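You operate a simulated robot arm through the tools that you are given. There is no shell and no other tool. Be economical: measure what you need, move in short steps, check, and stop when the job is done.

The job below is to be done with a simulated robot arm. You get a single attempt, and the scene is never put back.

TASK
Open the third drawer from the top, fetch the blue plug and set it in the inside from the top of the third drawer and shut the drawer again. Stack the 20 coupling from the top of the drawer cabinet on top of the 15 coupling. Any order will do.

Only the result counts: the job must be done as asked and must still hold three seconds after the hand-in. Knocking over, shifting, dropping, spilling or breaking anything else fails it.

THE ROBOT
A 7-joint arm with a two-finger parallel gripper on a trunk, on a base that drives. Base frame: it is fixed to the floor where the robot stands at the start and does not move with it; the origin is under the middle of the robot, x ahead of it, y to its left, z up. Readings come in m, rad, newtons and seconds.
With the tool pointing down near the work surface it reaches from about 0.46 to 0.92 m from the robot's upright axis, wherever it stands. Its first joint turns from -2.007 to 2.007 rad. Places, roughly: blue plug [1.25, 0.5, 0.75]; inside of the third drawer [0.7, 0.3, 0.4]; third drawer [0.7, 0.2, 0.5]. Payload 3.91 kg.
Tool frame: the origin (TCP) lies between the finger pads and is the grasp point; the fingertips stand 0.03 m ahead of it; z points along the fingers, y is the line along which they close. Largest opening 0.11 m; finger width 0.02, thickness 0.01; the body of the gripper, 0.048 by 0.112 m, starts 0.055 m behind the TCP.
Orientation is told as [roll, pitch, yaw] about the base's x, y, z axes, in that order, counted from this pose: with the fingers straight down and closing along the base's y, the tool's x points along the base's -x, its y along +y and its z along -z.

THE INTERFACE
- The arm moves only by the tool arm_command. Its argument "moves" is a list of rows, each a list of 3 entries, a list of its own where there are three numbers: the shift along the tool's x, y, z in m, then the turn, a rotation vector about the tool's x, y, z in rad, then the gripper command, from -1 (shut) to 1 (fully open), values between in proportion. In form: [[[tx, ty, tz], [ax, ay, az], jaw], ...]. A call has 1 to 10 rows; each row is the pose to reach, as a shift and turn from the pose commanded when the call began, along the tool's axes at that moment. Each row takes 0.2 s and may step no farther than 0.05 m and 0.15 rad from the row before; otherwise, or with a gripper value out of range, the whole call is refused. Where a pose cannot be reached the arm comes as near as it can. A force on the tool above 40 N (or 10 N above the force at the start of the call, whichever is more), or a blocked arm, ends the call early, and 0.2 s more pass. Each finger travels about 0.153 m/s and halts on what it meets, pressing with about 30 N; the grip force reading is that of the motor and also rises with nothing between the fingers. The clock runs only during rows and for 0.2 s after the last one: add rows that repeat a pose to give the fingers time. It gives the time, the measured TCP pose, the force on the tool (base axes), the opening and the grip force at its end, in the units of the frame above (readings bear some noise), with the torque about the TCP (base axes, N m) and any sound that the robot's microphone picked up.
- Cameras (640 x 400 px; columns grow to the right, rows downward): "scene" is now at [0.2089, 0.2008, 1.3279]; the picture's right is [-0.06, -1.00, 0.00], its down [-0.85, 0.05, -0.52] and it looks along [0.52, -0.03, -0.85] (base axes); focal length 294 px, centre (320, 200). "wrist" rides on the gripper at [0.072, 0.017, -0.103] in the tool frame; the picture's right is [-0.23, 0.97, 0.00], its down [-0.76, -0.18, -0.62] and it looks along [-0.61, -0.14, 0.78] (tool axes); focal length 222 px, centre (320, 200). There is no depth. A picture from a camera that has moved, and an enlarged one, comes with that camera's place and axes in the base frame and with its lens.
- camera(camera): a new picture of that camera. No time passes.
- raise_lower(by): slides the trunk up (or, below 0, down) by that many m; the arm and the scene camera ride with it, the base frame stays. It gives what a move gives, with no picture.
- drive_base(legs): drives the robot by 1 to 6 legs, each [ahead, left, turn to the left] in m, m and rad, along the robot's own axes; the way and the turn of a leg run together, so that a leg with both is an arc; at most 1.5 m and 3.142 rad a leg. The arm and the cameras ride along, it lands a little off, and it stops where it bumps. It gives what a move gives.
- turn_head(pan, tilt): turns the head with the scene camera to pan (to the left, within 1.396 rad either way) and tilt (down, from -0.506 to 1.204), counted from straight ahead of the robot. It gives what a move gives.
- enlarge(camera, box): a new picture of the part [left, top, right, bottom] of that camera's present view, enlarged. No time passes.
- job_done(): hands the job in; it is judged then, once.

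Go step by step. Nothing tells you exact positions but the pictures and the camera data: compare them with the known pose of the tool, close in by small moves and look again before you grip or let go. The budget is 165 turns and 120 pictures, counting those below and the enlarged ones. Unless the task says otherwise, let go and move clear before handing in, and close with one line.

The tools are called as a command line: name --argument value ..., lists and objects as JSON in quotes. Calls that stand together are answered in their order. arm_command: Moves the arm, as the interface text tells. Its arguments: {"type":"object","properties":{"moves":{"type":"array"}},"required":["moves"]} The other tools are called the same way: raise_lower (by) slides the trunk up or down; drive_base (legs) drives the base; turn_head (pan, tilt) turns the head that bears the scene camera; camera (camera) takes a picture; enlarge (camera, box) takes an enlarged picture of a part of a camera's view; job_done () hands the job in.

At the start:

```text
time_s: 0.0
ee_pos: [0.5913, 0.3078, 0.9751]
ee_rot: [0.0, 0.001, -0.001]
force: [0.5, -0.7, -0.5]
ft_torque: [-0.04, 0.04, -0.01]
grip_width: 0.1101
finger_force: 0.1
trunk travel left (down, up): [-0.7, 0.29]
robot x, y, heading: [0.0015, -0.0013, -0.001]
head pan, tilt: [-0.063, 1.025]
```

scene: 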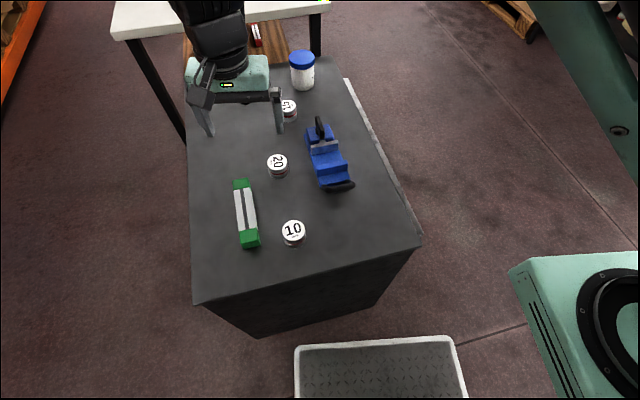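
wrist: 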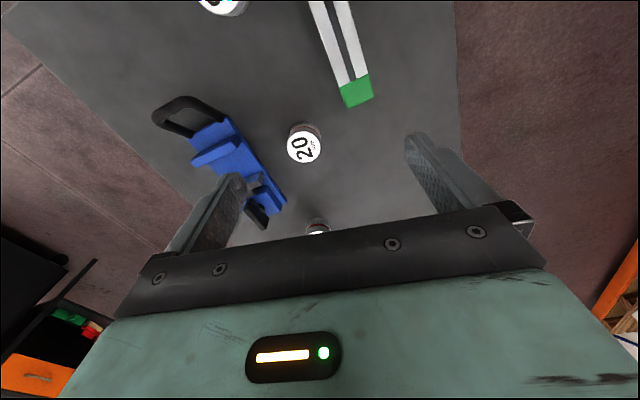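

The pictures show the cabinet top with the couplings on it, and a table behind it. I'll look around to find the drawer fronts and the blue plug.

turn_head --pan 0.3 --tilt 0.5

camera --camera "scene"

```text
time_s: 0.9
ee_pos: [0.5906, 0.3074, 0.9763]
ee_rot: [-0.001, 0.0, 0.0]
force: [0.2, 0.3, -0.3]
ft_torque: [-0.02, -0.01, -0.01]
grip_width: 0.1101
finger_force: 0.1
trunk travel left (down, up): [-0.7, 0.29]
robot x, y, heading: [0.0019, 0.0012, -0.001]
head pan, tilt: [0.3, 0.499]
```

```text
117 pictures are left
camera scene: at [0.2278, 0.232, 1.3705], right [0.3, -0.96, 0.0], down [-0.46, -0.14, -0.88], along [0.84, 0.26, -0.48], focal length 294 px, centre (320, 200)
```

scene: 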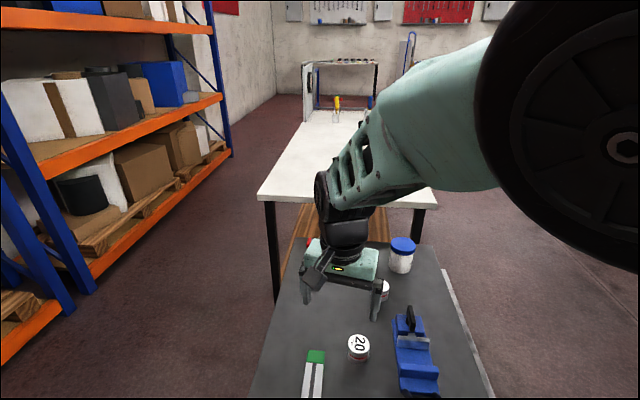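

The cabinet's drawer side seems to face the robot's right (-y), and the arm hides the plug. I'll raise the trunk so the arm clears the objects, and look to the right before driving.

raise_lower --by 0.2

turn_head --pan -0.7 --tilt 0.6

camera --camera "scene"

```text
time_s: 3.1
ee_pos: [0.5904, 0.3079, 1.1761]
ee_rot: [0.0, 0.0, 0.0]
force: [0.3, -1.0, -0.2]
ft_torque: [0.01, 0.01, 0.02]
grip_width: 0.11
finger_force: 0.0
trunk travel left (down, up): [-0.9, 0.09]
robot x, y, heading: [-0.0019, 0.0001, 0.001]
head pan, tilt: [0.3, 0.499]
```

```text
time_s: 4.4
ee_pos: [0.5905, 0.3078, 1.1766]
ee_rot: [-0.001, 0.0, 0.0]
force: [0.3, 0.5, -0.6]
ft_torque: [-0.01, 0.01, 0.01]
grip_width: 0.1101
finger_force: 0.0
trunk travel left (down, up): [-0.9, 0.09]
robot x, y, heading: [-0.0027, -0.0001, 0.001]
head pan, tilt: [-0.7, 0.6]
```

```text
116 pictures are left
camera scene: at [0.2085, 0.1482, 1.5615], right [-0.64, -0.77, 0.0], down [-0.43, 0.36, -0.83], along [0.63, -0.53, -0.56], focal length 294 px, centre (320, 200)
```

scene: 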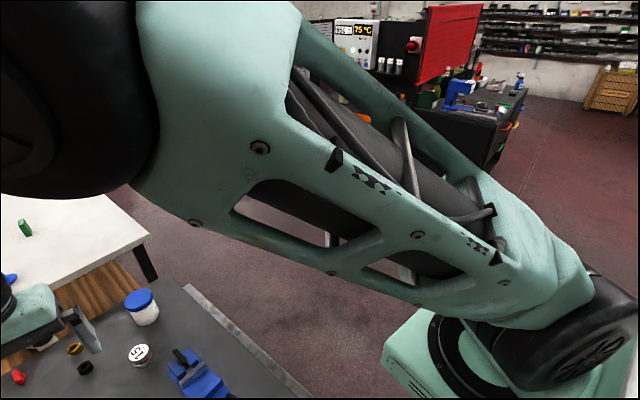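

The floor on the right looks free. I'll drive right, then turn left to face the drawers.

drive_base --legs '[[0, -1.0, 0], [0.4, 0, 0], [0, 0, 1.2]]'

turn_head --pan 0.0 --tilt 0.6

camera --camera "scene"

```text
time_s: 14.6
ee_pos: [0.3485, -0.3239, 1.1779]
ee_rot: [-0.001, 0.001, 1.183]
force: [-0.3, -0.6, 0.3]
ft_torque: [0.0, -0.01, 0.04]
grip_width: 0.1098
finger_force: 0.0
trunk travel left (down, up): [-0.9, 0.09]
robot x, y, heading: [0.4076, -0.9865, 1.183]
head pan, tilt: [-0.7, 0.6]
```

```text
time_s: 15.7
ee_pos: [0.3479, -0.3239, 1.1771]
ee_rot: [0.0, 0.0, 1.184]
force: [0.5, 0.5, -0.1]
ft_torque: [0.01, 0.04, 0.03]
grip_width: 0.11
finger_force: 0.1
trunk travel left (down, up): [-0.9, 0.09]
robot x, y, heading: [0.4092, -0.988, 1.185]
head pan, tilt: [0.0, 0.6]
```

```text
115 pictures are left
camera scene: at [0.3051, -0.6965, 1.5615], right [0.93, -0.38, 0.0], down [-0.21, -0.52, -0.83], along [0.31, 0.76, -0.56], focal length 294 px, centre (320, 200)
```

scene: 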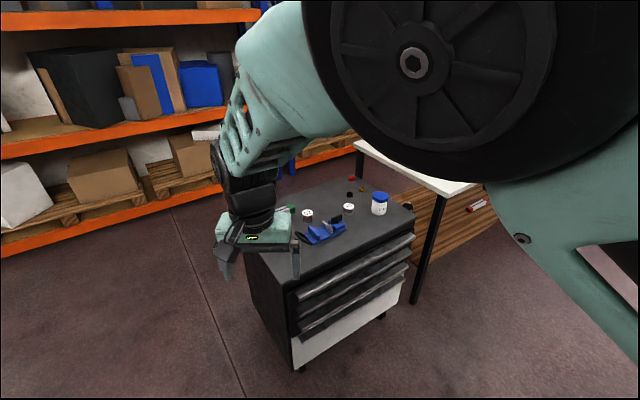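

The drawer fronts do face -y. I'll zoom in on them.

enlarge --camera "scene" --box '[230, 170, 430, 380]'

```text
1.90 times, centred on (330, 275) of scene
camera zoom: at [0.3051, -0.6965, 1.5615], right [0.93, -0.38, 0.0], down [-0.21, -0.52, -0.83], along [0.31, 0.76, -0.56], focal length 560 px, centre (301, 57)
```

zoom: 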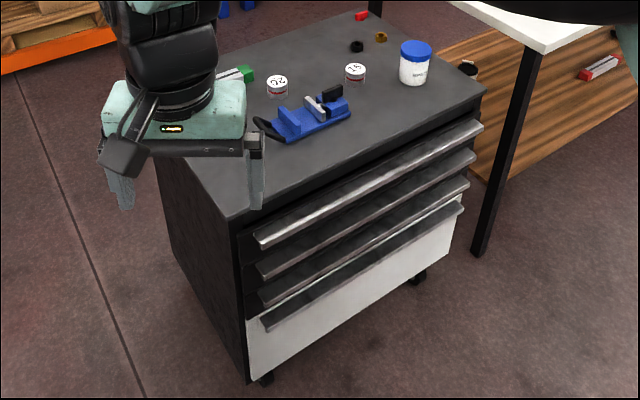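

The third drawer is the lowest dark one, its handle lip at about z 0.51. I'll drive to stand square in front of the cabinet.

drive_base --legs '[[0.29, -0.42, 0], [0, 0, 0.58]]'

turn_head --pan 0.0 --tilt 0.8

camera --camera "scene"

camera --camera "wrist"

```text
time_s: 20.2
ee_pos: [0.4851, -0.3439, 1.1768]
ee_rot: [-0.001, -0.001, 1.753]
force: [1.1, 0.4, 0.3]
ft_torque: [-0.03, 0.0, 0.0]
grip_width: 0.1101
finger_force: 0.1
trunk travel left (down, up): [-0.9, 0.09]
robot x, y, heading: [0.8915, -0.8695, 1.747]
head pan, tilt: [0.0, 0.6]
```

```text
time_s: 21.0
ee_pos: [0.4833, -0.3447, 1.1773]
ee_rot: [-0.001, 0.001, 1.753]
force: [1.1, 0.0, -0.1]
ft_torque: [0.01, 0.0, -0.03]
grip_width: 0.11
finger_force: 0.1
trunk travel left (down, up): [-0.9, 0.09]
robot x, y, heading: [0.8951, -0.8677, 1.751]
head pan, tilt: [0.0, 0.799]
```

```text
113 pictures are left
camera scene: at [0.6514, -0.687, 1.5447], right [0.98, 0.18, 0.0], down [0.13, -0.7, -0.7], along [-0.13, 0.69, -0.72], focal length 294 px, centre (320, 200)
```

scene: 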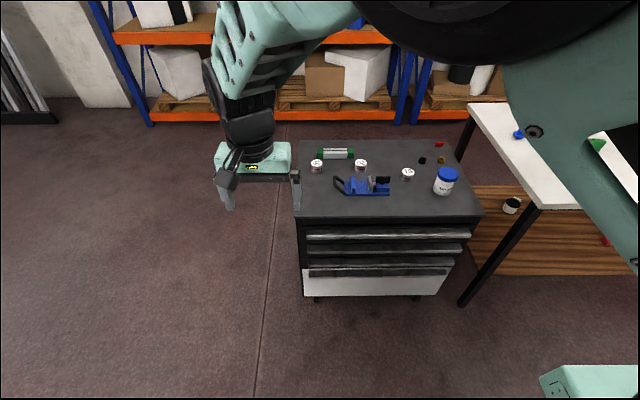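

```text
112 pictures are left
camera wrist: at [0.4818, -0.4178, 1.2806], right [-1.0, 0.05, 0.0], down [0.04, 0.78, 0.62], along [0.03, 0.62, -0.78], focal length 222 px, centre (320, 200)
```

wrist: 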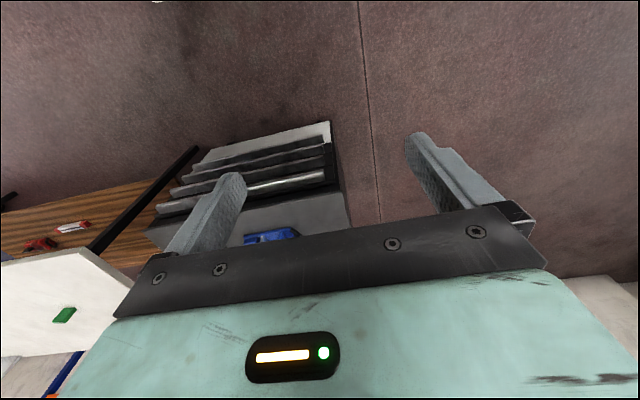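

I'm square to the cabinet and can see what looks like the blue plug on the table. I'll zoom in on the drawers and on the plug.

enlarge --camera "scene" --box '[285, 130, 495, 310]'

enlarge --camera "scene" --box '[470, 90, 590, 170]'

```text
2.22 times, centred on (390, 220) of scene
camera zoom: at [0.6514, -0.687, 1.5447], right [0.98, 0.18, 0.0], down [0.13, -0.7, -0.7], along [-0.13, 0.69, -0.72], focal length 653 px, centre (164, 156)
```

zoom: 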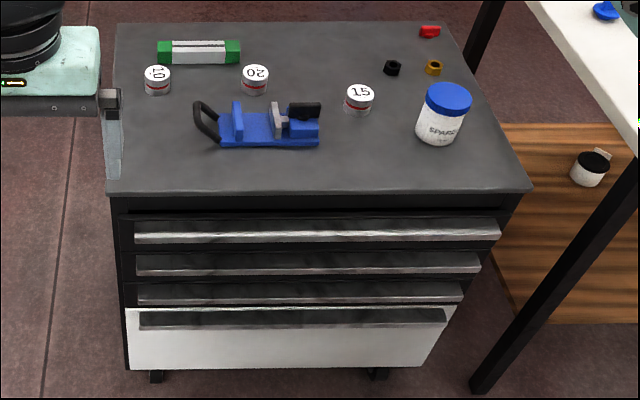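

```text
5.00 times, centred on (530, 130) of scene
camera zoom: at [0.6514, -0.687, 1.5447], right [0.98, 0.18, 0.0], down [0.13, -0.7, -0.7], along [-0.13, 0.69, -0.72], focal length 1470 px, centre (-730, 550)
```

zoom: 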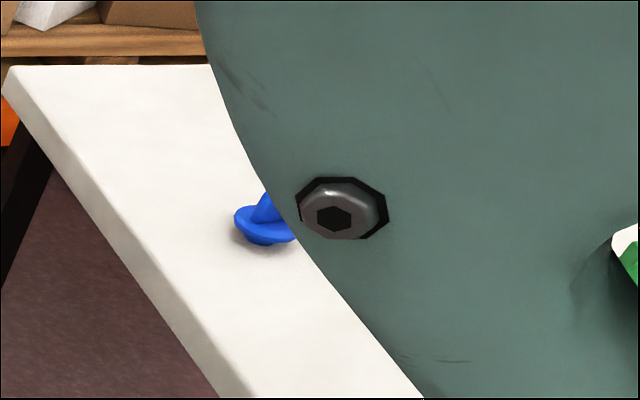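

The plug is a blue cone with a flange near the table edge. I'll lower the trunk to see the drawer handles from the front.

raise_lower --by -0.6

turn_head --pan 0.0 --tilt 0.45

camera --camera "scene"

```text
refused: -0.6 is not a number from -0.4 to 0.4
```

```text
time_s: 21.8
ee_pos: [0.4838, -0.3452, 1.1767]
ee_rot: [0.002, 0.001, 1.754]
force: [0.4, 0.1, -0.5]
ft_torque: [-0.01, 0.02, 0.01]
grip_width: 0.1099
finger_force: 0.1
trunk travel left (down, up): [-0.9, 0.09]
robot x, y, heading: [0.8925, -0.8715, 1.755]
head pan, tilt: [0.0, 0.45]
```

```text
109 pictures are left
camera scene: at [0.6494, -0.676, 1.575], right [0.98, 0.18, 0.0], down [0.08, -0.43, -0.9], along [-0.16, 0.88, -0.44], focal length 294 px, centre (320, 200)
```

scene: 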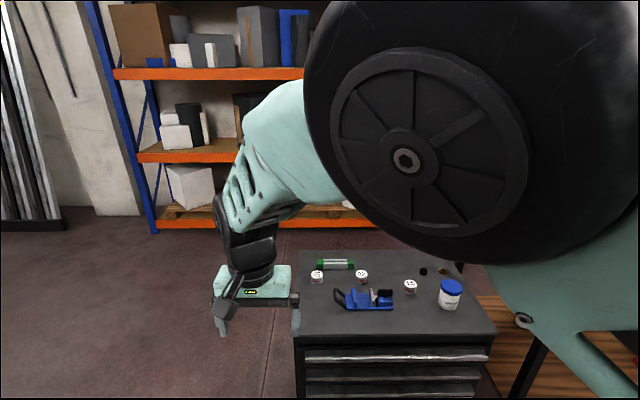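

raise_lower --by -0.4

raise_lower --by -0.25

camera --camera "scene"

```text
time_s: 25.6
ee_pos: [0.4832, -0.3434, 0.7774]
ee_rot: [0.0, -0.001, 1.753]
force: [-0.3, 0.1, -0.3]
ft_torque: [-0.03, 0.03, 0.01]
grip_width: 0.1103
finger_force: 0.0
trunk travel left (down, up): [-0.5, 0.49]
robot x, y, heading: [0.8945, -0.8683, 1.754]
head pan, tilt: [0.0, 0.45]
```

```text
time_s: 28.2
ee_pos: [0.4842, -0.3442, 0.5283]
ee_rot: [0.0, -0.001, 1.754]
force: [-0.1, 1.1, 0.1]
ft_torque: [0.04, -0.01, 0.03]
grip_width: 0.1101
finger_force: 0.0
trunk travel left (down, up): [-0.25, 0.74]
robot x, y, heading: [0.8976, -0.8713, 1.755]
head pan, tilt: [0.0, 0.45]
```

```text
108 pictures are left
camera scene: at [0.6494, -0.676, 0.9251], right [0.98, 0.18, 0.0], down [0.08, -0.43, -0.9], along [-0.16, 0.89, -0.44], focal length 294 px, centre (320, 200)
```

scene: 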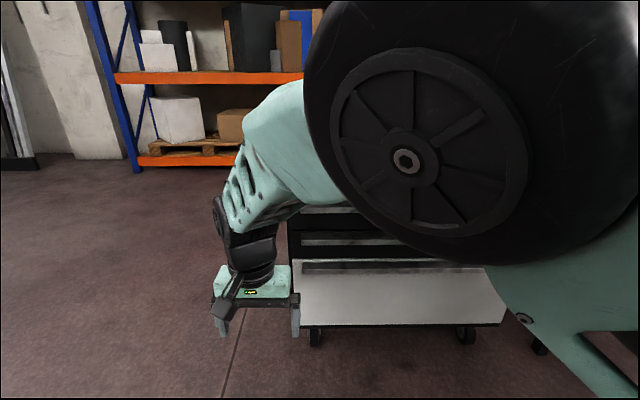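

enlarge --camera "scene" --box '[280, 190, 400, 290]'

```text
4.00 times, centred on (340, 240) of scene
camera zoom: at [0.6494, -0.676, 0.9251], right [0.98, 0.18, 0.0], down [0.08, -0.43, -0.9], along [-0.16, 0.89, -0.44], focal length 1176 px, centre (240, 40)
```

zoom: 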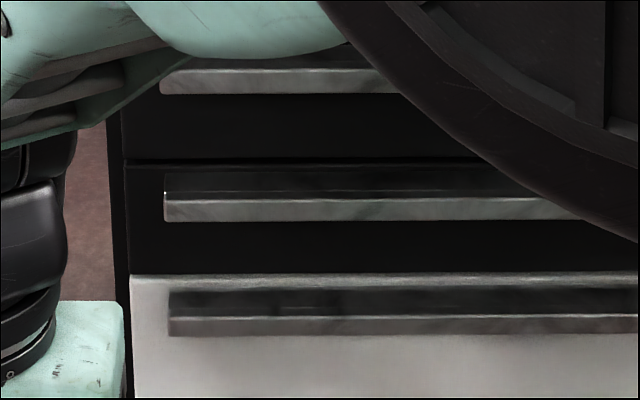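

The third drawer's handle is a bar at about z 0.48–0.50, sticking out about 3 cm. I'll turn the tool horizontal, with the fingers pointing at the drawers.

arm_command --moves '[[[0, 0, 0], [0, -0.15, 0], 0], [[0, 0, 0], [0, -0.3, 0], 0], [[0, 0, 0], [0, -0.45, 0], 0], [[0, 0, 0], [0, -0.6, 0], 0], [[0, 0, 0], [0, -0.75, 0], 0], [[0, 0, 0], [0, -0.9, 0], 0], [[0, 0, 0], [0, -1.05, 0], 0], [[0, 0, 0], [0, -1.2, 0], 0], [[0, 0, 0], [0, -1.35, 0], 0], [[0, 0, 0], [0, -1.5, 0], 0]]'

```text
time_s: 29.3
ee_pos: [0.5439, -0.2584, 0.5273]
ee_rot: [0.001, -0.633, 1.571]
force: [-0.8, 0.4, 0.8]
ft_torque: [0.01, -0.02, -0.01]
grip_width: 0.0549
finger_force: 0.0
trunk travel left (down, up): [-0.25, 0.74]
robot x, y, heading: [0.8957, -0.8701, 1.756]
head pan, tilt: [0.0, 0.45]
stopped in row 5: the arm was blocked; the commanded pose is now the measured one
```

camera --camera "scene"

camera --camera "wrist"

```text
106 pictures are left
camera scene: at [0.6489, -0.6762, 0.9245], right [0.98, 0.19, 0.0], down [0.08, -0.43, -0.9], along [-0.17, 0.88, -0.44], focal length 294 px, centre (320, 200)
```

scene: 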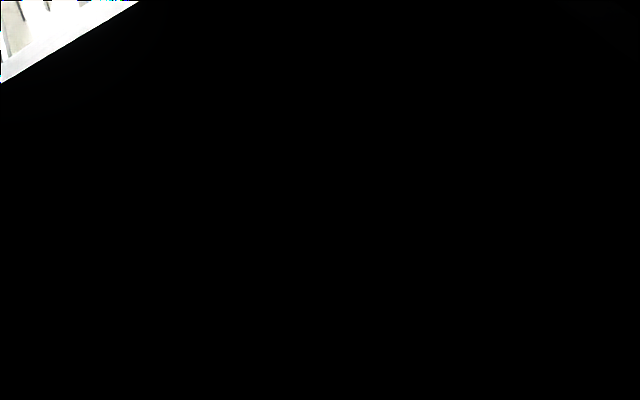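

```text
105 pictures are left
camera wrist: at [0.5287, -0.378, 0.5685], right [-0.97, 0.18, 0.13], down [0.18, 0.25, 0.95], along [0.14, 0.95, -0.27], focal length 222 px, centre (320, 200)
```

wrist: 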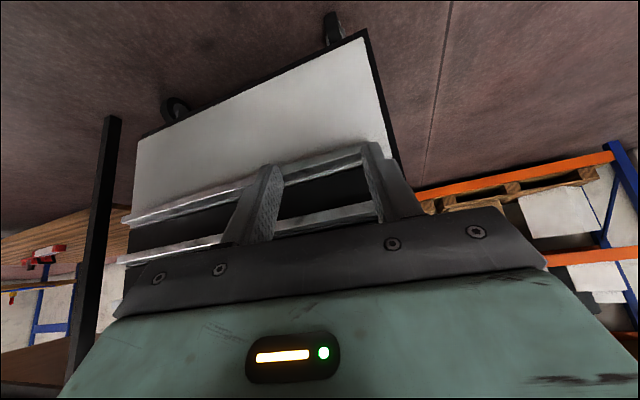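

The raised elbow came up against the head. I'll back the base off for stretch room, then extend and move the tool to the right.

drive_base --legs '[[-0.3, 0, 0]]'

arm_command --moves '[[[-0.03, -0.03, 0.02], [0, 0, 0], 0], [[-0.06, -0.06, 0.04], [0, 0, 0], 0], [[-0.09, -0.09, 0.06], [0, 0, 0], 0], [[-0.12, -0.12, 0.08], [0, 0, 0], 0], [[-0.15, -0.15, 0.1], [0, 0, 0], 0]]'

camera --camera "scene"

```text
time_s: 31.3
ee_pos: [0.6, -0.5522, 0.528]
ee_rot: [-0.001, -0.632, 1.571]
force: [0.2, -0.6, 0.2]
ft_torque: [-0.02, 0.02, 0.0]
grip_width: 0.0552
finger_force: 0.1
trunk travel left (down, up): [-0.25, 0.74]
robot x, y, heading: [0.9505, -1.1591, 1.755]
head pan, tilt: [0.0, 0.45]
```

```text
time_s: 32.5
ee_pos: [0.7501, -0.3757, 0.5352]
ee_rot: [0.0, -0.633, 1.573]
force: [-0.2, 0.4, 0.1]
ft_torque: [-0.01, -0.05, 0.0]
grip_width: 0.055
finger_force: 0.0
trunk travel left (down, up): [-0.25, 0.74]
robot x, y, heading: [0.951, -1.165, 1.753]
head pan, tilt: [0.0, 0.45]
```

```text
104 pictures are left
camera scene: at [0.7038, -0.97, 0.9251], right [0.98, 0.18, 0.0], down [0.08, -0.43, -0.9], along [-0.16, 0.89, -0.44], focal length 294 px, centre (320, 200)
```

scene: 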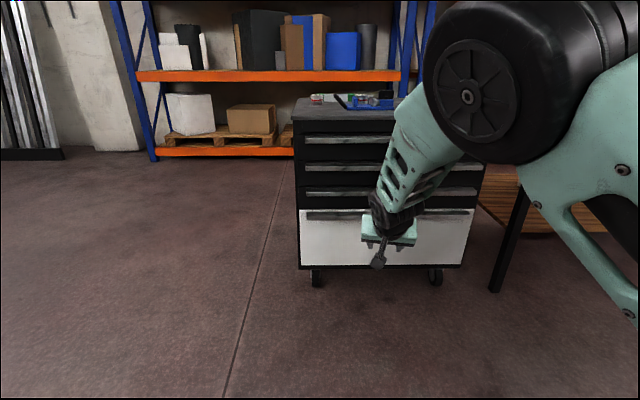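

Now there's room. I'll continue pitching the fingers forward.

arm_command --moves '[[[-0.02, 0, 0.015], [0, -0.15, 0], 0], [[-0.04, 0, 0.03], [0, -0.3, 0], 0], [[-0.06, 0, 0.045], [0, -0.45, 0], 0], [[-0.08, 0, 0.06], [0, -0.6, 0], 0], [[-0.08, 0, 0.06], [0, -0.75, 0], 0], [[-0.08, 0, 0.06], [0, -0.9, 0], 0], [[-0.08, 0, 0.06], [0, -0.938, 0], 0]]'

camera --camera "scene"

```text
time_s: 34.1
ee_pos: [0.7493, -0.2734, 0.5357]
ee_rot: [-2.964, -1.568, -1.75]
force: [-0.2, 0.6, 0.1]
ft_torque: [0.02, 0.01, 0.01]
grip_width: 0.055
finger_force: 0.0
trunk travel left (down, up): [-0.25, 0.74]
robot x, y, heading: [0.95, -1.1684, 1.752]
head pan, tilt: [0.0, 0.45]
```

```text
103 pictures are left
camera scene: at [0.704, -0.9698, 0.9251], right [0.98, 0.18, 0.0], down [0.08, -0.43, -0.9], along [-0.16, 0.89, -0.44], focal length 294 px, centre (320, 200)
```

scene: 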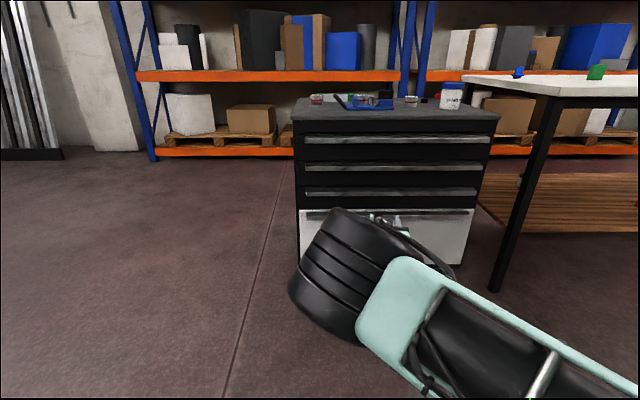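

The tool is now horizontal. I'll roll it so that the fingers close vertically.

arm_command --moves '[[[0, 0, 0], [0, 0, 0.15], 0], [[0, 0, 0], [0, 0, 0.3], 0], [[0, 0, 0], [0, 0, 0.45], 0], [[0, 0, 0], [0, 0, 0.6], 0], [[0, 0, 0], [0, 0, 0.75], 0], [[0, 0, 0], [0, 0, 0.9], 0], [[0, 0, 0], [0, 0, 1.05], 0], [[0, 0, 0], [0, 0, 1.2], 0], [[0, 0, 0], [0, 0, 1.35], 0], [[0, 0, 0], [0, 0, 1.5], 0]]'

camera --camera "wrist"

camera --camera "scene"

```text
time_s: 36.3
ee_pos: [0.7493, -0.2723, 0.5351]
ee_rot: [1.57, -0.069, 0.0]
force: [-0.2, 0.5, 0.7]
ft_torque: [0.01, -0.01, -0.01]
grip_width: 0.0552
finger_force: 0.1
trunk travel left (down, up): [-0.25, 0.74]
robot x, y, heading: [0.9501, -1.1622, 1.755]
head pan, tilt: [0.0, 0.45]
```

```text
102 pictures are left
camera wrist: at [0.6768, -0.3759, 0.5471], right [0.16, 0.0, 0.99], down [0.77, -0.62, -0.12], along [0.62, 0.78, -0.1], focal length 222 px, centre (320, 200)
```

wrist: 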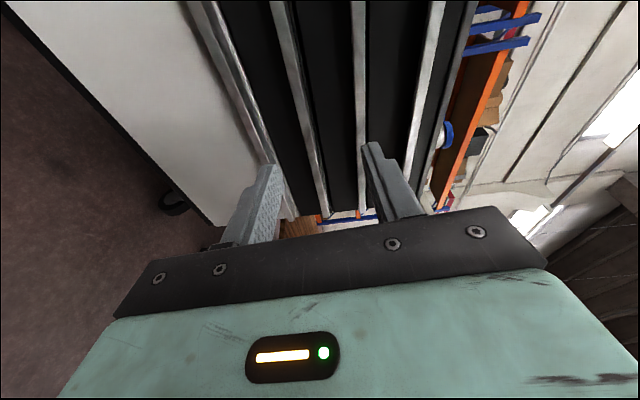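

```text
101 pictures are left
camera scene: at [0.704, -0.9698, 0.9251], right [0.98, 0.18, 0.0], down [0.08, -0.43, -0.9], along [-0.16, 0.89, -0.44], focal length 294 px, centre (320, 200)
```

scene: 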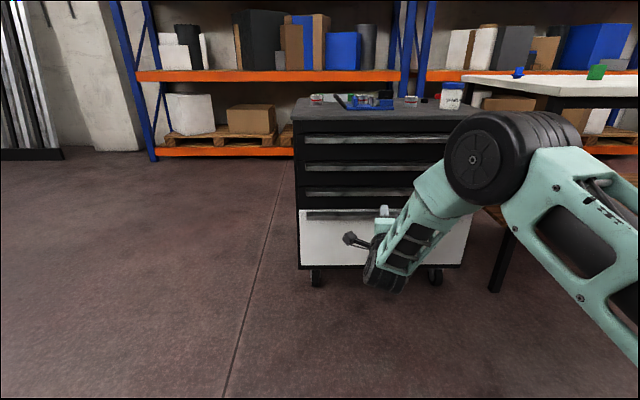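

The orientation works. I'll fix the remaining yaw and roll, drop to handle height (z ≈ 0.49), then drive forward.

arm_command --moves '[[[0, -0.02, 0], [0, 0.1, 0.035], 0.1], [[0, -0.044, 0], [0, 0.195, 0.07], 0.1]]'

drive_base --legs '[[0.14, 0, 0.0]]'

camera --camera "wrist"

camera --camera "scene"

```text
time_s: 36.9
ee_pos: [0.7514, -0.2749, 0.4907]
ee_rot: [1.563, 0.0, 0.196]
force: [-0.7, -0.4, 0.4]
ft_torque: [0.0, 0.03, -0.03]
grip_width: 0.0605
finger_force: 0.1
trunk travel left (down, up): [-0.25, 0.74]
robot x, y, heading: [0.9501, -1.1622, 1.754]
head pan, tilt: [0.0, 0.45]
```

```text
time_s: 38.3
ee_pos: [0.7285, -0.1354, 0.491]
ee_rot: [1.564, -0.002, 0.192]
force: [0.4, -0.4, -0.6]
ft_torque: [0.0, 0.01, 0.01]
grip_width: 0.0604
finger_force: 0.1
trunk travel left (down, up): [-0.25, 0.74]
robot x, y, heading: [0.9256, -1.0256, 1.751]
head pan, tilt: [0.0, 0.45]
```

```text
100 pictures are left
camera wrist: at [0.6783, -0.2511, 0.5087], right [0.22, 0.05, 0.97], down [0.87, -0.47, -0.17], along [0.45, 0.88, -0.15], focal length 222 px, centre (320, 200)
```

wrist: 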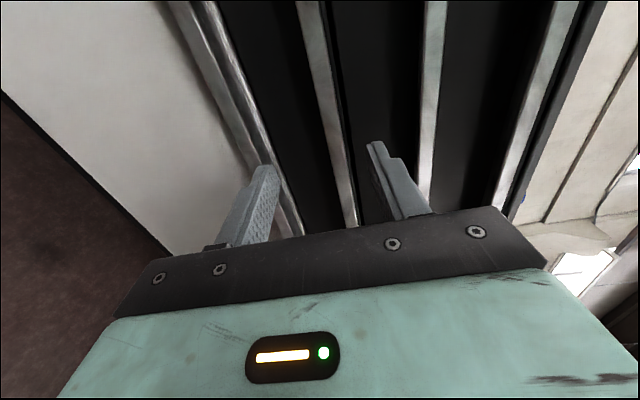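

```text
99 pictures are left
camera scene: at [0.6791, -0.8312, 0.9251], right [0.98, 0.18, 0.0], down [0.08, -0.43, -0.9], along [-0.16, 0.89, -0.44], focal length 294 px, centre (320, 200)
```

scene: 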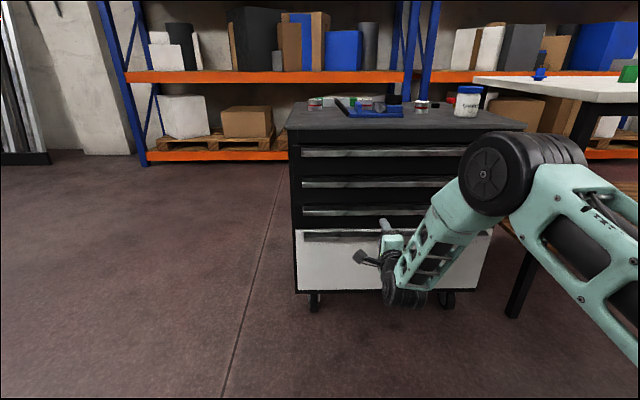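

The handle lies between the fingers in line. I'll advance 0.10 m and check.

arm_command --moves '[[[0, 0, 0.035], [0, 0, 0], 0.1], [[0, 0, 0.07], [0, 0, 0], 0.1], [[0, 0, 0.1], [0, 0, 0], 0.1]]'

camera --camera "wrist"

enlarge --camera "scene" --box '[290, 180, 450, 280]'

```text
time_s: 39.1
ee_pos: [0.7105, -0.0348, 0.4926]
ee_rot: [1.565, 0.0, 0.191]
force: [0.2, 0.1, 0.0]
ft_torque: [-0.01, -0.03, 0.01]
grip_width: 0.0605
finger_force: 0.1
trunk travel left (down, up): [-0.25, 0.74]
robot x, y, heading: [0.9257, -1.0242, 1.751]
head pan, tilt: [0.0, 0.45]
```

```text
98 pictures are left
camera wrist: at [0.66, -0.15, 0.5104], right [0.22, 0.05, 0.97], down [0.87, -0.47, -0.17], along [0.45, 0.88, -0.15], focal length 222 px, centre (320, 200)
```

wrist: 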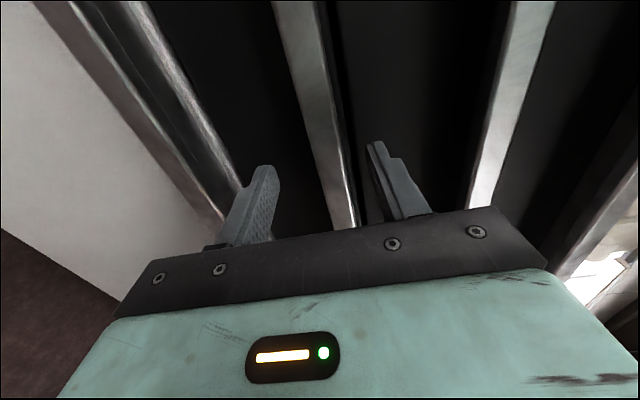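

```text
4.00 times, centred on (370, 230) of scene
camera zoom: at [0.6791, -0.8312, 0.9251], right [0.98, 0.18, 0.0], down [0.08, -0.43, -0.9], along [-0.16, 0.89, -0.44], focal length 1176 px, centre (120, 80)
```

zoom: 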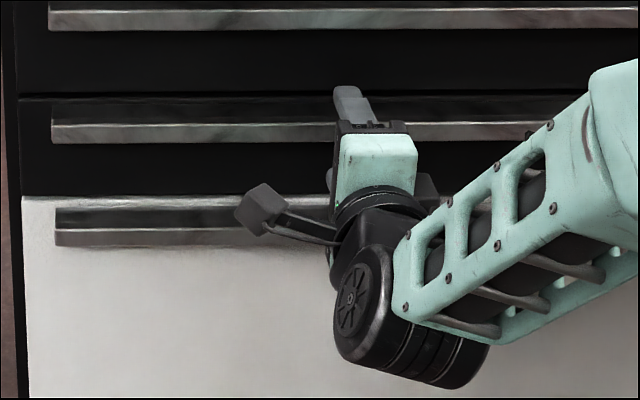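

arm_command --moves '[[[0, 0.004, 0.012], [0, 0, 0], 0.1], [[0, 0.004, 0.022], [0, 0, 0], 0.1], [[0, 0.004, 0.022], [0, 0, 0], -0.4], [[0, 0.004, 0.022], [0, 0, 0], -1], [[0, 0.004, 0.022], [0, 0, 0], -1]]'

camera --camera "wrist"

```text
time_s: 40.3
ee_pos: [0.7058, -0.0178, 0.4992]
ee_rot: [1.572, 0.0, 0.193]
force: [4.3, -26.7, 24.2]
ft_torque: [0.13, 0.19, 0.18]
grip_width: 0.0181
finger_force: 44.9
trunk travel left (down, up): [-0.25, 0.74]
robot x, y, heading: [0.924, -1.0248, 1.753]
head pan, tilt: [0.0, 0.45]
```

```text
96 pictures are left
camera wrist: at [0.6548, -0.1323, 0.5174], right [0.22, 0.04, 0.97], down [0.87, -0.47, -0.18], along [0.45, 0.88, -0.14], focal length 222 px, centre (320, 200)
```

wrist: 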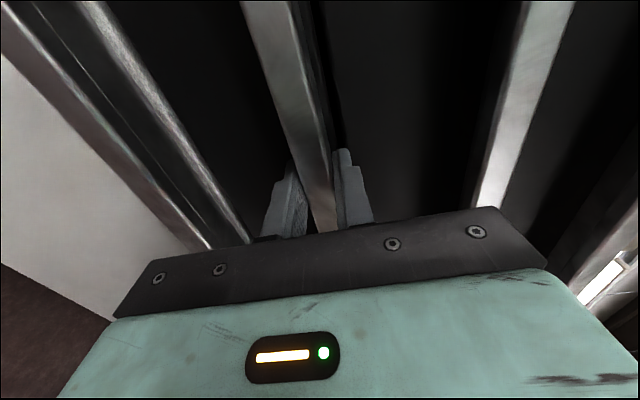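

The handle is gripped at 18 mm width. I'll pull slowly.

arm_command --moves '[[[0, 0.003, -0.01], [0, 0, 0], -1], [[0, 0.003, -0.02], [0, 0, 0], -1], [[0, 0.003, -0.035], [0, 0, 0], -1], [[0, 0.003, -0.05], [0, 0, 0], -1], [[0, 0.003, -0.07], [0, 0, 0], -1], [[0, 0.003, -0.09], [0, 0, 0], -1]]'

camera --camera "scene"

```text
time_s: 41.7
ee_pos: [0.7229, -0.1044, 0.5002]
ee_rot: [1.566, 0.001, 0.193]
force: [-12.2, -2.3, 17.4]
ft_torque: [-0.05, 0.35, -0.63]
grip_width: 0.0179
finger_force: 44.8
trunk travel left (down, up): [-0.25, 0.74]
robot x, y, heading: [0.925, -1.0199, 1.758]
head pan, tilt: [0.0, 0.45]
```

```text
95 pictures are left
camera scene: at [0.679, -0.8319, 0.9252], right [0.98, 0.18, 0.0], down [0.08, -0.43, -0.9], along [-0.16, 0.89, -0.43], focal length 294 px, centre (320, 200)
```

scene: 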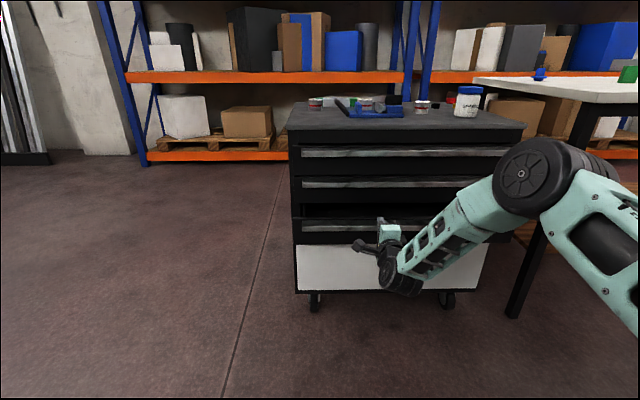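

It's opening. I'll pull on.

arm_command --moves '[[[0, 0, -0.02], [0, 0, 0], -1], [[0, 0, -0.04], [0, 0, 0], -1], [[0, 0, -0.06], [0, 0, 0], -1], [[0, 0, -0.08], [0, 0, 0], -1], [[0, 0, -0.1], [0, 0, 0], -1], [[0, 0, -0.12], [0, 0, 0], -1], [[0, 0, -0.14], [0, 0, 0], -1], [[0, 0, -0.16], [0, 0, 0], -1], [[0, 0, -0.18], [0, 0, 0], -1]]'

camera --camera "scene"

```text
time_s: 43.7
ee_pos: [0.7577, -0.2815, 0.4992]
ee_rot: [1.568, -0.002, 0.189]
force: [14.8, 3.5, 27.5]
ft_torque: [-0.15, 0.37, -0.53]
grip_width: 0.0179
finger_force: 45.4
trunk travel left (down, up): [-0.25, 0.74]
robot x, y, heading: [0.9257, -1.0197, 1.745]
head pan, tilt: [0.0, 0.45]
```

```text
94 pictures are left
camera scene: at [0.6797, -0.8317, 0.9256], right [0.98, 0.18, 0.0], down [0.08, -0.43, -0.9], along [-0.16, 0.89, -0.43], focal length 294 px, centre (320, 200)
```

scene: 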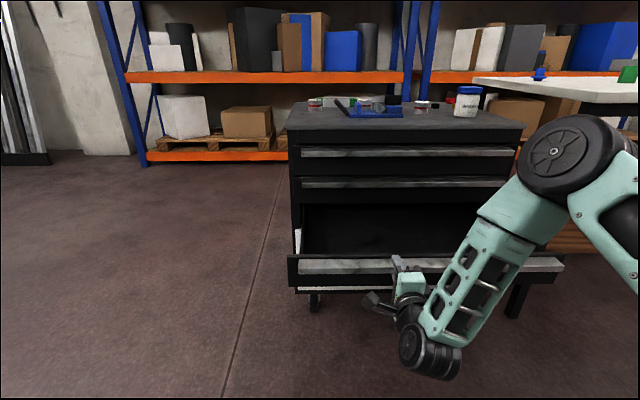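

The drawer is out about 0.27 m, which is enough. I'll release and back off.

arm_command --moves '[[[0, -0.003, 0], [0, 0, 0], -0.5], [[0, -0.003, 0], [0, 0, 0], 0], [[0, -0.003, 0], [0, 0, 0], 0.1], [[0, -0.003, -0.04], [0, 0, 0], 0.1], [[0, -0.003, -0.08], [0, 0, 0], 0.1]]'

camera --camera "scene"

```text
time_s: 44.9
ee_pos: [0.7716, -0.3625, 0.4963]
ee_rot: [1.564, -0.002, 0.192]
force: [0.2, -0.1, 0.7]
ft_torque: [0.03, 0.04, -0.02]
grip_width: 0.0605
finger_force: 0.0
trunk travel left (down, up): [-0.25, 0.74]
robot x, y, heading: [0.9249, -1.0262, 1.753]
head pan, tilt: [0.0, 0.45]
```

```text
93 pictures are left
camera scene: at [0.6791, -0.8312, 0.9251], right [0.98, 0.18, 0.0], down [0.08, -0.43, -0.9], along [-0.16, 0.89, -0.44], focal length 294 px, centre (320, 200)
```

scene: 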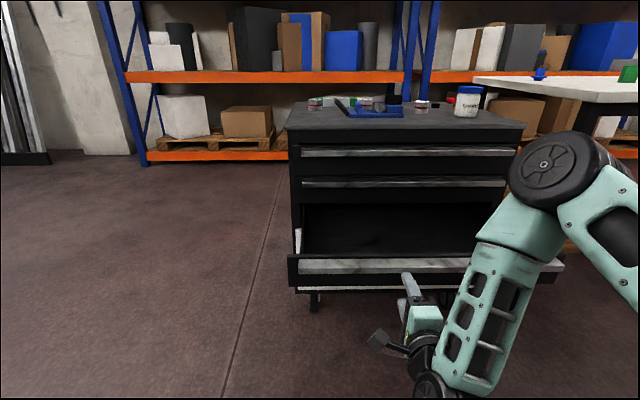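

Next I'll back off and raise the trunk, then turn the tool back to pointing down.

drive_base --legs '[[-0.3, 0, 0]]'

raise_lower --by 0.4

arm_command --moves '[[[0, 0, 0], [0, 0, -0.15], 0], [[0, 0, 0], [0, 0, -0.3], 0], [[0, 0, 0], [0, 0, -0.45], 0], [[0, 0, 0], [0, 0, -0.6], 0], [[0, 0, 0], [0, 0, -0.75], 0], [[0, 0, 0], [0, 0, -0.9], 0], [[0, 0, 0], [0, 0, -1.05], 0], [[0, 0, 0], [0, 0, -1.2], 0], [[0, 0, 0], [0, 0, -1.35], 0], [[0, 0, 0], [0, 0, -1.5], 0]]'

camera --camera "scene"

```text
time_s: 46.9
ee_pos: [0.83, -0.6543, 0.4976]
ee_rot: [1.563, -0.002, 0.184]
force: [1.1, -0.7, -0.1]
ft_torque: [-0.02, 0.01, 0.01]
grip_width: 0.0604
finger_force: 0.1
trunk travel left (down, up): [-0.25, 0.74]
robot x, y, heading: [0.9785, -1.3193, 1.749]
head pan, tilt: [0.0, 0.45]
```

```text
time_s: 50.7
ee_pos: [0.8305, -0.6546, 0.8969]
ee_rot: [1.564, 0.0, 0.184]
force: [-0.6, -0.5, 0.5]
ft_torque: [0.02, 0.03, -0.01]
grip_width: 0.0606
finger_force: 0.1
trunk travel left (down, up): [-0.65, 0.34]
robot x, y, heading: [0.9761, -1.3198, 1.742]
head pan, tilt: [0.0, 0.45]
```

```text
time_s: 52.9
ee_pos: [0.8299, -0.6541, 0.8948]
ee_rot: [1.469, -1.503, 0.284]
force: [0.9, 0.0, 0.4]
ft_torque: [-0.02, 0.01, 0.02]
grip_width: 0.055
finger_force: 0.1
trunk travel left (down, up): [-0.65, 0.34]
robot x, y, heading: [0.9797, -1.3165, 1.743]
head pan, tilt: [0.0, 0.45]
```

```text
92 pictures are left
camera scene: at [0.7331, -1.1221, 1.3251], right [0.99, 0.17, 0.0], down [0.07, -0.43, -0.9], along [-0.15, 0.89, -0.44], focal length 294 px, centre (320, 200)
```

scene: 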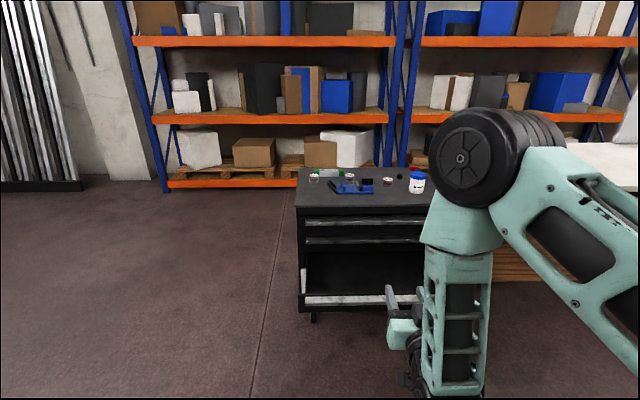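

arm_command --moves '[[[0, 0, 0.02], [0, 0.15, 0], 0], [[0, 0, 0.04], [0, 0.3, 0], 0], [[0, 0, 0.06], [0, 0.45, 0], 0], [[0, 0, 0.08], [0, 0.6, 0], 0], [[0, 0, 0.08], [0, 0.75, 0], 0], [[0, 0, 0.08], [0, 0.9, 0], 0], [[0, 0, 0.08], [0, 1.05, 0], 0], [[0, 0, 0.08], [0, 1.2, 0], 0], [[0, 0, 0.08], [0, 1.35, 0], 0], [[0, 0, 0.08], [0, 1.5, 0], 0]]'

camera --camera "scene"

```text
time_s: 55.1
ee_pos: [0.8155, -0.5768, 0.8952]
ee_rot: [0.07, -0.063, 1.748]
force: [-0.5, -0.4, -0.1]
ft_torque: [0.02, -0.05, 0.02]
grip_width: 0.055
finger_force: 0.1
trunk travel left (down, up): [-0.65, 0.34]
robot x, y, heading: [0.9743, -1.3167, 1.746]
head pan, tilt: [0.0, 0.45]
```

```text
91 pictures are left
camera scene: at [0.733, -1.1225, 1.3251], right [0.99, 0.17, 0.0], down [0.07, -0.43, -0.9], along [-0.15, 0.89, -0.44], focal length 294 px, centre (320, 200)
```

scene: 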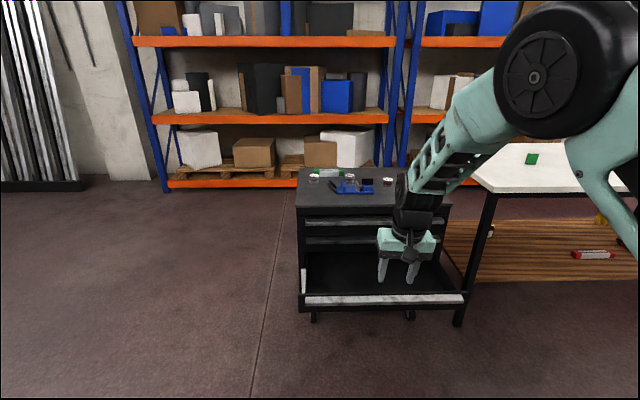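

The tool points down again. I'll raise the trunk, then look toward the table and the floor on the right before driving there.

raise_lower --by 0.25

turn_head --pan -0.5 --tilt 0.6

camera --camera "scene"

camera --camera "wrist"

```text
time_s: 57.7
ee_pos: [0.8153, -0.5756, 1.1461]
ee_rot: [0.071, -0.062, 1.75]
force: [-0.6, 0.1, -0.4]
ft_torque: [0.0, 0.02, 0.0]
grip_width: 0.0549
finger_force: 0.1
trunk travel left (down, up): [-0.9, 0.09]
robot x, y, heading: [0.9746, -1.3173, 1.745]
head pan, tilt: [0.0, 0.45]
```

```text
time_s: 58.6
ee_pos: [0.8152, -0.5758, 1.1454]
ee_rot: [0.07, -0.064, 1.749]
force: [-0.3, 0.1, -0.7]
ft_torque: [-0.01, 0.01, -0.01]
grip_width: 0.0552
finger_force: 0.1
trunk travel left (down, up): [-0.9, 0.09]
robot x, y, heading: [0.9757, -1.3232, 1.744]
head pan, tilt: [-0.499, 0.6]
```

```text
90 pictures are left
camera scene: at [0.7771, -1.129, 1.5615], right [0.95, -0.32, 0.0], down [-0.18, -0.54, -0.83], along [0.26, 0.78, -0.56], focal length 294 px, centre (320, 200)
```

scene: 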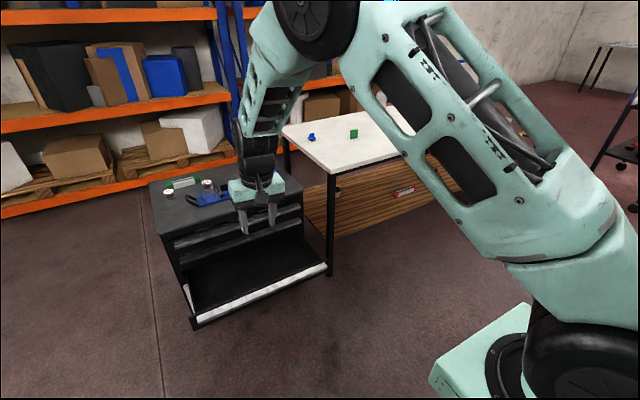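

```text
89 pictures are left
camera wrist: at [0.8205, -0.6548, 1.2452], right [-1.0, 0.05, 0.08], down [0.09, 0.75, 0.66], along [-0.03, 0.66, -0.75], focal length 222 px, centre (320, 200)
```

wrist: 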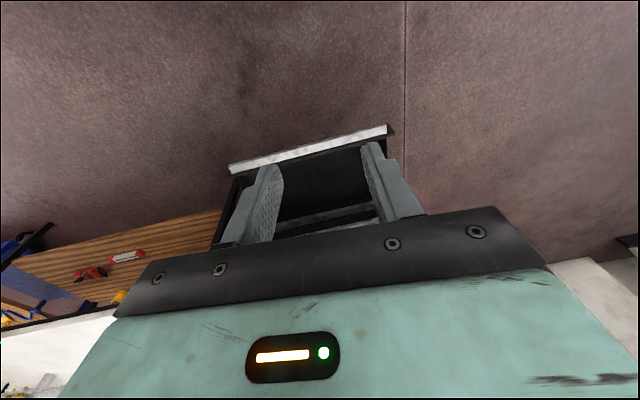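

The way is free. I'll drive right, then forward to the table's near side.

drive_base --legs '[[0, -0.69, 0], [0.75, 0, 0]]'

turn_head --pan 0.0 --tilt 0.8

camera --camera "scene"

camera --camera "wrist"

```text
time_s: 66.1
ee_pos: [1.3925, 0.2748, 1.1445]
ee_rot: [0.069, -0.065, 1.739]
force: [0.3, 0.2, 0.9]
ft_torque: [-0.01, 0.05, -0.01]
grip_width: 0.055
finger_force: 0.0
trunk travel left (down, up): [-0.9, 0.09]
robot x, y, heading: [1.5484, -0.4676, 1.731]
head pan, tilt: [-0.499, 0.6]
```

```text
time_s: 67.0
ee_pos: [1.393, 0.2742, 1.146]
ee_rot: [0.072, -0.065, 1.738]
force: [-0.4, 0.1, 0.3]
ft_torque: [-0.03, -0.02, 0.0]
grip_width: 0.0552
finger_force: 0.2
trunk travel left (down, up): [-0.9, 0.09]
robot x, y, heading: [1.5439, -0.4695, 1.733]
head pan, tilt: [0.0, 0.799]
```

```text
88 pictures are left
camera scene: at [1.3065, -0.2821, 1.5447], right [0.99, 0.16, 0.0], down [0.11, -0.71, -0.7], along [-0.11, 0.69, -0.72], focal length 294 px, centre (320, 200)
```

scene: 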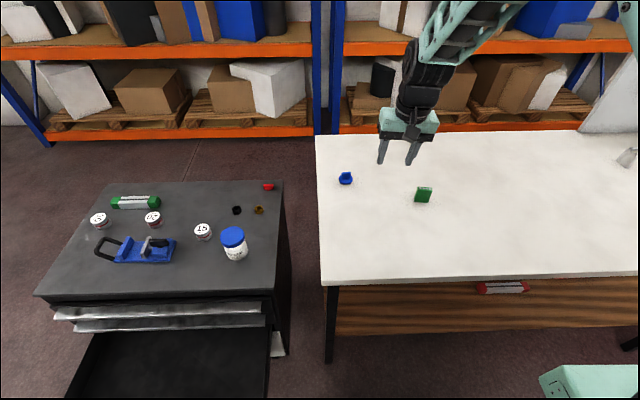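

```text
87 pictures are left
camera wrist: at [1.3974, 0.1953, 1.2452], right [-0.99, 0.06, 0.08], down [0.1, 0.75, 0.66], along [-0.02, 0.66, -0.75], focal length 222 px, centre (320, 200)
```

wrist: 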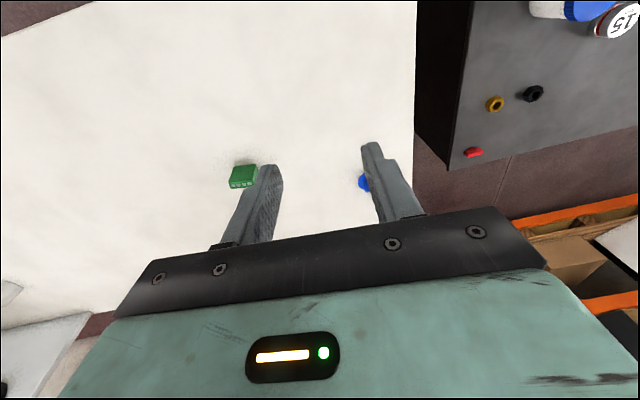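

By triangulation the plug is at about (1.27, 0.53, 0.82). I'll zoom in on it.

enlarge --camera "scene" --box '[316, 155, 376, 200]'

```text
8.89 times, centred on (346, 178) of scene
camera zoom: at [1.3065, -0.2821, 1.5447], right [0.99, 0.16, 0.0], down [0.11, -0.71, -0.7], along [-0.11, 0.69, -0.72], focal length 2613 px, centre (89, 400)
```

zoom: 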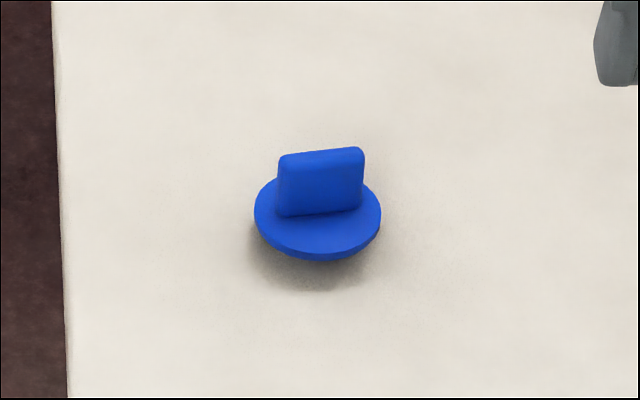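

The plug has a flat tab standing on a round flange. I'll level the tool first, then rotate it to close across the tab's thickness.

arm_command --moves '[[[0, 0, 0], [0.07, 0.065, 0], 0]]'

arm_command --moves '[[[0, 0, 0], [0, 0, 0.15], 0], [[0, 0, 0], [0, 0, 0.3], 0], [[0, 0, 0], [0, 0, 0.45], 0], [[0, 0, 0], [0, 0, 0.6], 0], [[0, 0, 0], [0, 0, 0.75], 0], [[0, 0, 0], [0, 0, 0.9], 0], [[0, 0, 0], [0, 0, 1.05], 0], [[0, 0, 0], [0, 0, 1.2], 0], [[0, 0, 0], [0, 0, 1.3], 0], [[0, 0, 0], [0, 0, 1.4], 0]]'

camera --camera "wrist"

```text
time_s: 67.4
ee_pos: [1.3934, 0.2751, 1.1458]
ee_rot: [0.0, 0.002, 1.74]
force: [0.6, -1.0, 0.4]
ft_torque: [-0.01, 0.02, 0.01]
grip_width: 0.055
finger_force: 0.0
trunk travel left (down, up): [-0.9, 0.09]
robot x, y, heading: [1.5445, -0.4718, 1.734]
head pan, tilt: [0.0, 0.799]
```

```text
time_s: 69.6
ee_pos: [1.3931, 0.2739, 1.1459]
ee_rot: [-0.002, 0.001, 0.338]
force: [0.0, -0.7, 0.3]
ft_torque: [-0.02, 0.01, -0.02]
grip_width: 0.0549
finger_force: 0.1
trunk travel left (down, up): [-0.9, 0.09]
robot x, y, heading: [1.5444, -0.4678, 1.727]
head pan, tilt: [0.0, 0.799]
```

```text
85 pictures are left
camera wrist: at [1.3196, 0.2665, 1.2494], right [-0.11, 0.99, 0.0], down [0.78, 0.09, 0.62], along [0.62, 0.07, -0.78], focal length 222 px, centre (320, 200)
```

wrist: 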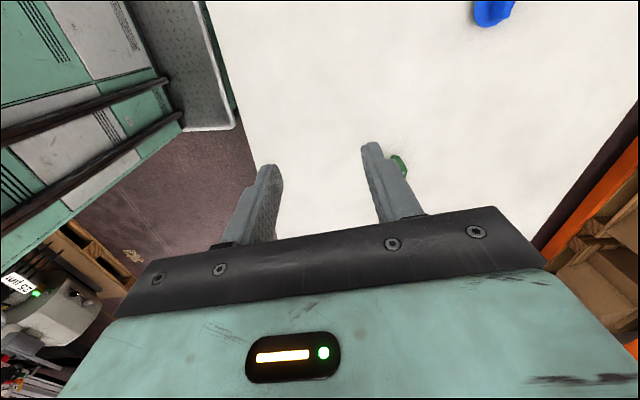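

drive_base --legs '[[0.15, 0, 0]]'

arm_command --moves '[[[0.02, 0.04, 0], [0, 0, 0], 0], [[0.04, 0.08, 0.02], [0, 0, 0], 0], [[0.06, 0.11, 0.05], [0, 0, 0], 0], [[0.06, 0.11, 0.09], [0, 0, 0], 0], [[0.06, 0.11, 0.13], [0, 0, 0], 0]]'

camera --camera "wrist"

camera --camera "scene"

```text
time_s: 71.0
ee_pos: [1.3725, 0.4203, 1.1455]
ee_rot: [-0.001, -0.001, 0.338]
force: [0.1, -0.2, 0.6]
ft_torque: [0.05, -0.01, 0.02]
grip_width: 0.055
finger_force: 0.1
trunk travel left (down, up): [-0.9, 0.09]
robot x, y, heading: [1.5218, -0.3221, 1.732]
head pan, tilt: [0.0, 0.799]
```

```text
time_s: 72.2
ee_pos: [1.2805, 0.5029, 1.0197]
ee_rot: [0.0, 0.001, 0.337]
force: [-0.2, -0.6, 1.2]
ft_torque: [0.03, 0.0, 0.02]
grip_width: 0.0551
finger_force: 0.0
trunk travel left (down, up): [-0.9, 0.09]
robot x, y, heading: [1.5239, -0.3249, 1.73]
head pan, tilt: [0.0, 0.799]
```

```text
84 pictures are left
camera wrist: at [1.207, 0.4954, 1.123], right [-0.11, 0.99, 0.0], down [0.78, 0.08, 0.62], along [0.62, 0.07, -0.78], focal length 222 px, centre (320, 200)
```

wrist: 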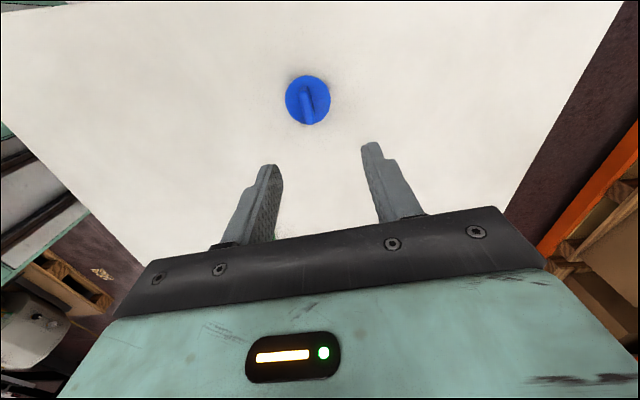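

```text
83 pictures are left
camera scene: at [1.2838, -0.1361, 1.5447], right [0.99, 0.16, 0.0], down [0.11, -0.71, -0.7], along [-0.11, 0.69, -0.72], focal length 294 px, centre (320, 200)
```

scene: 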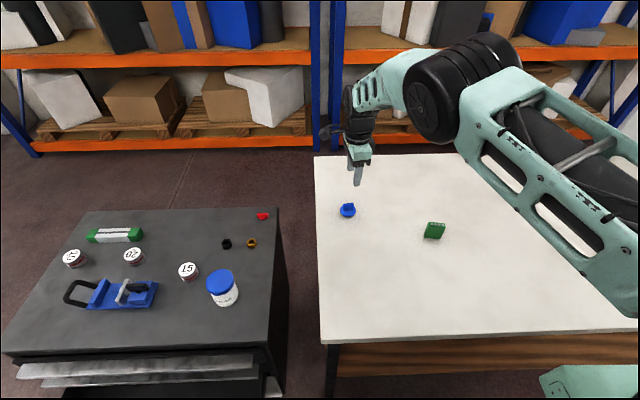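

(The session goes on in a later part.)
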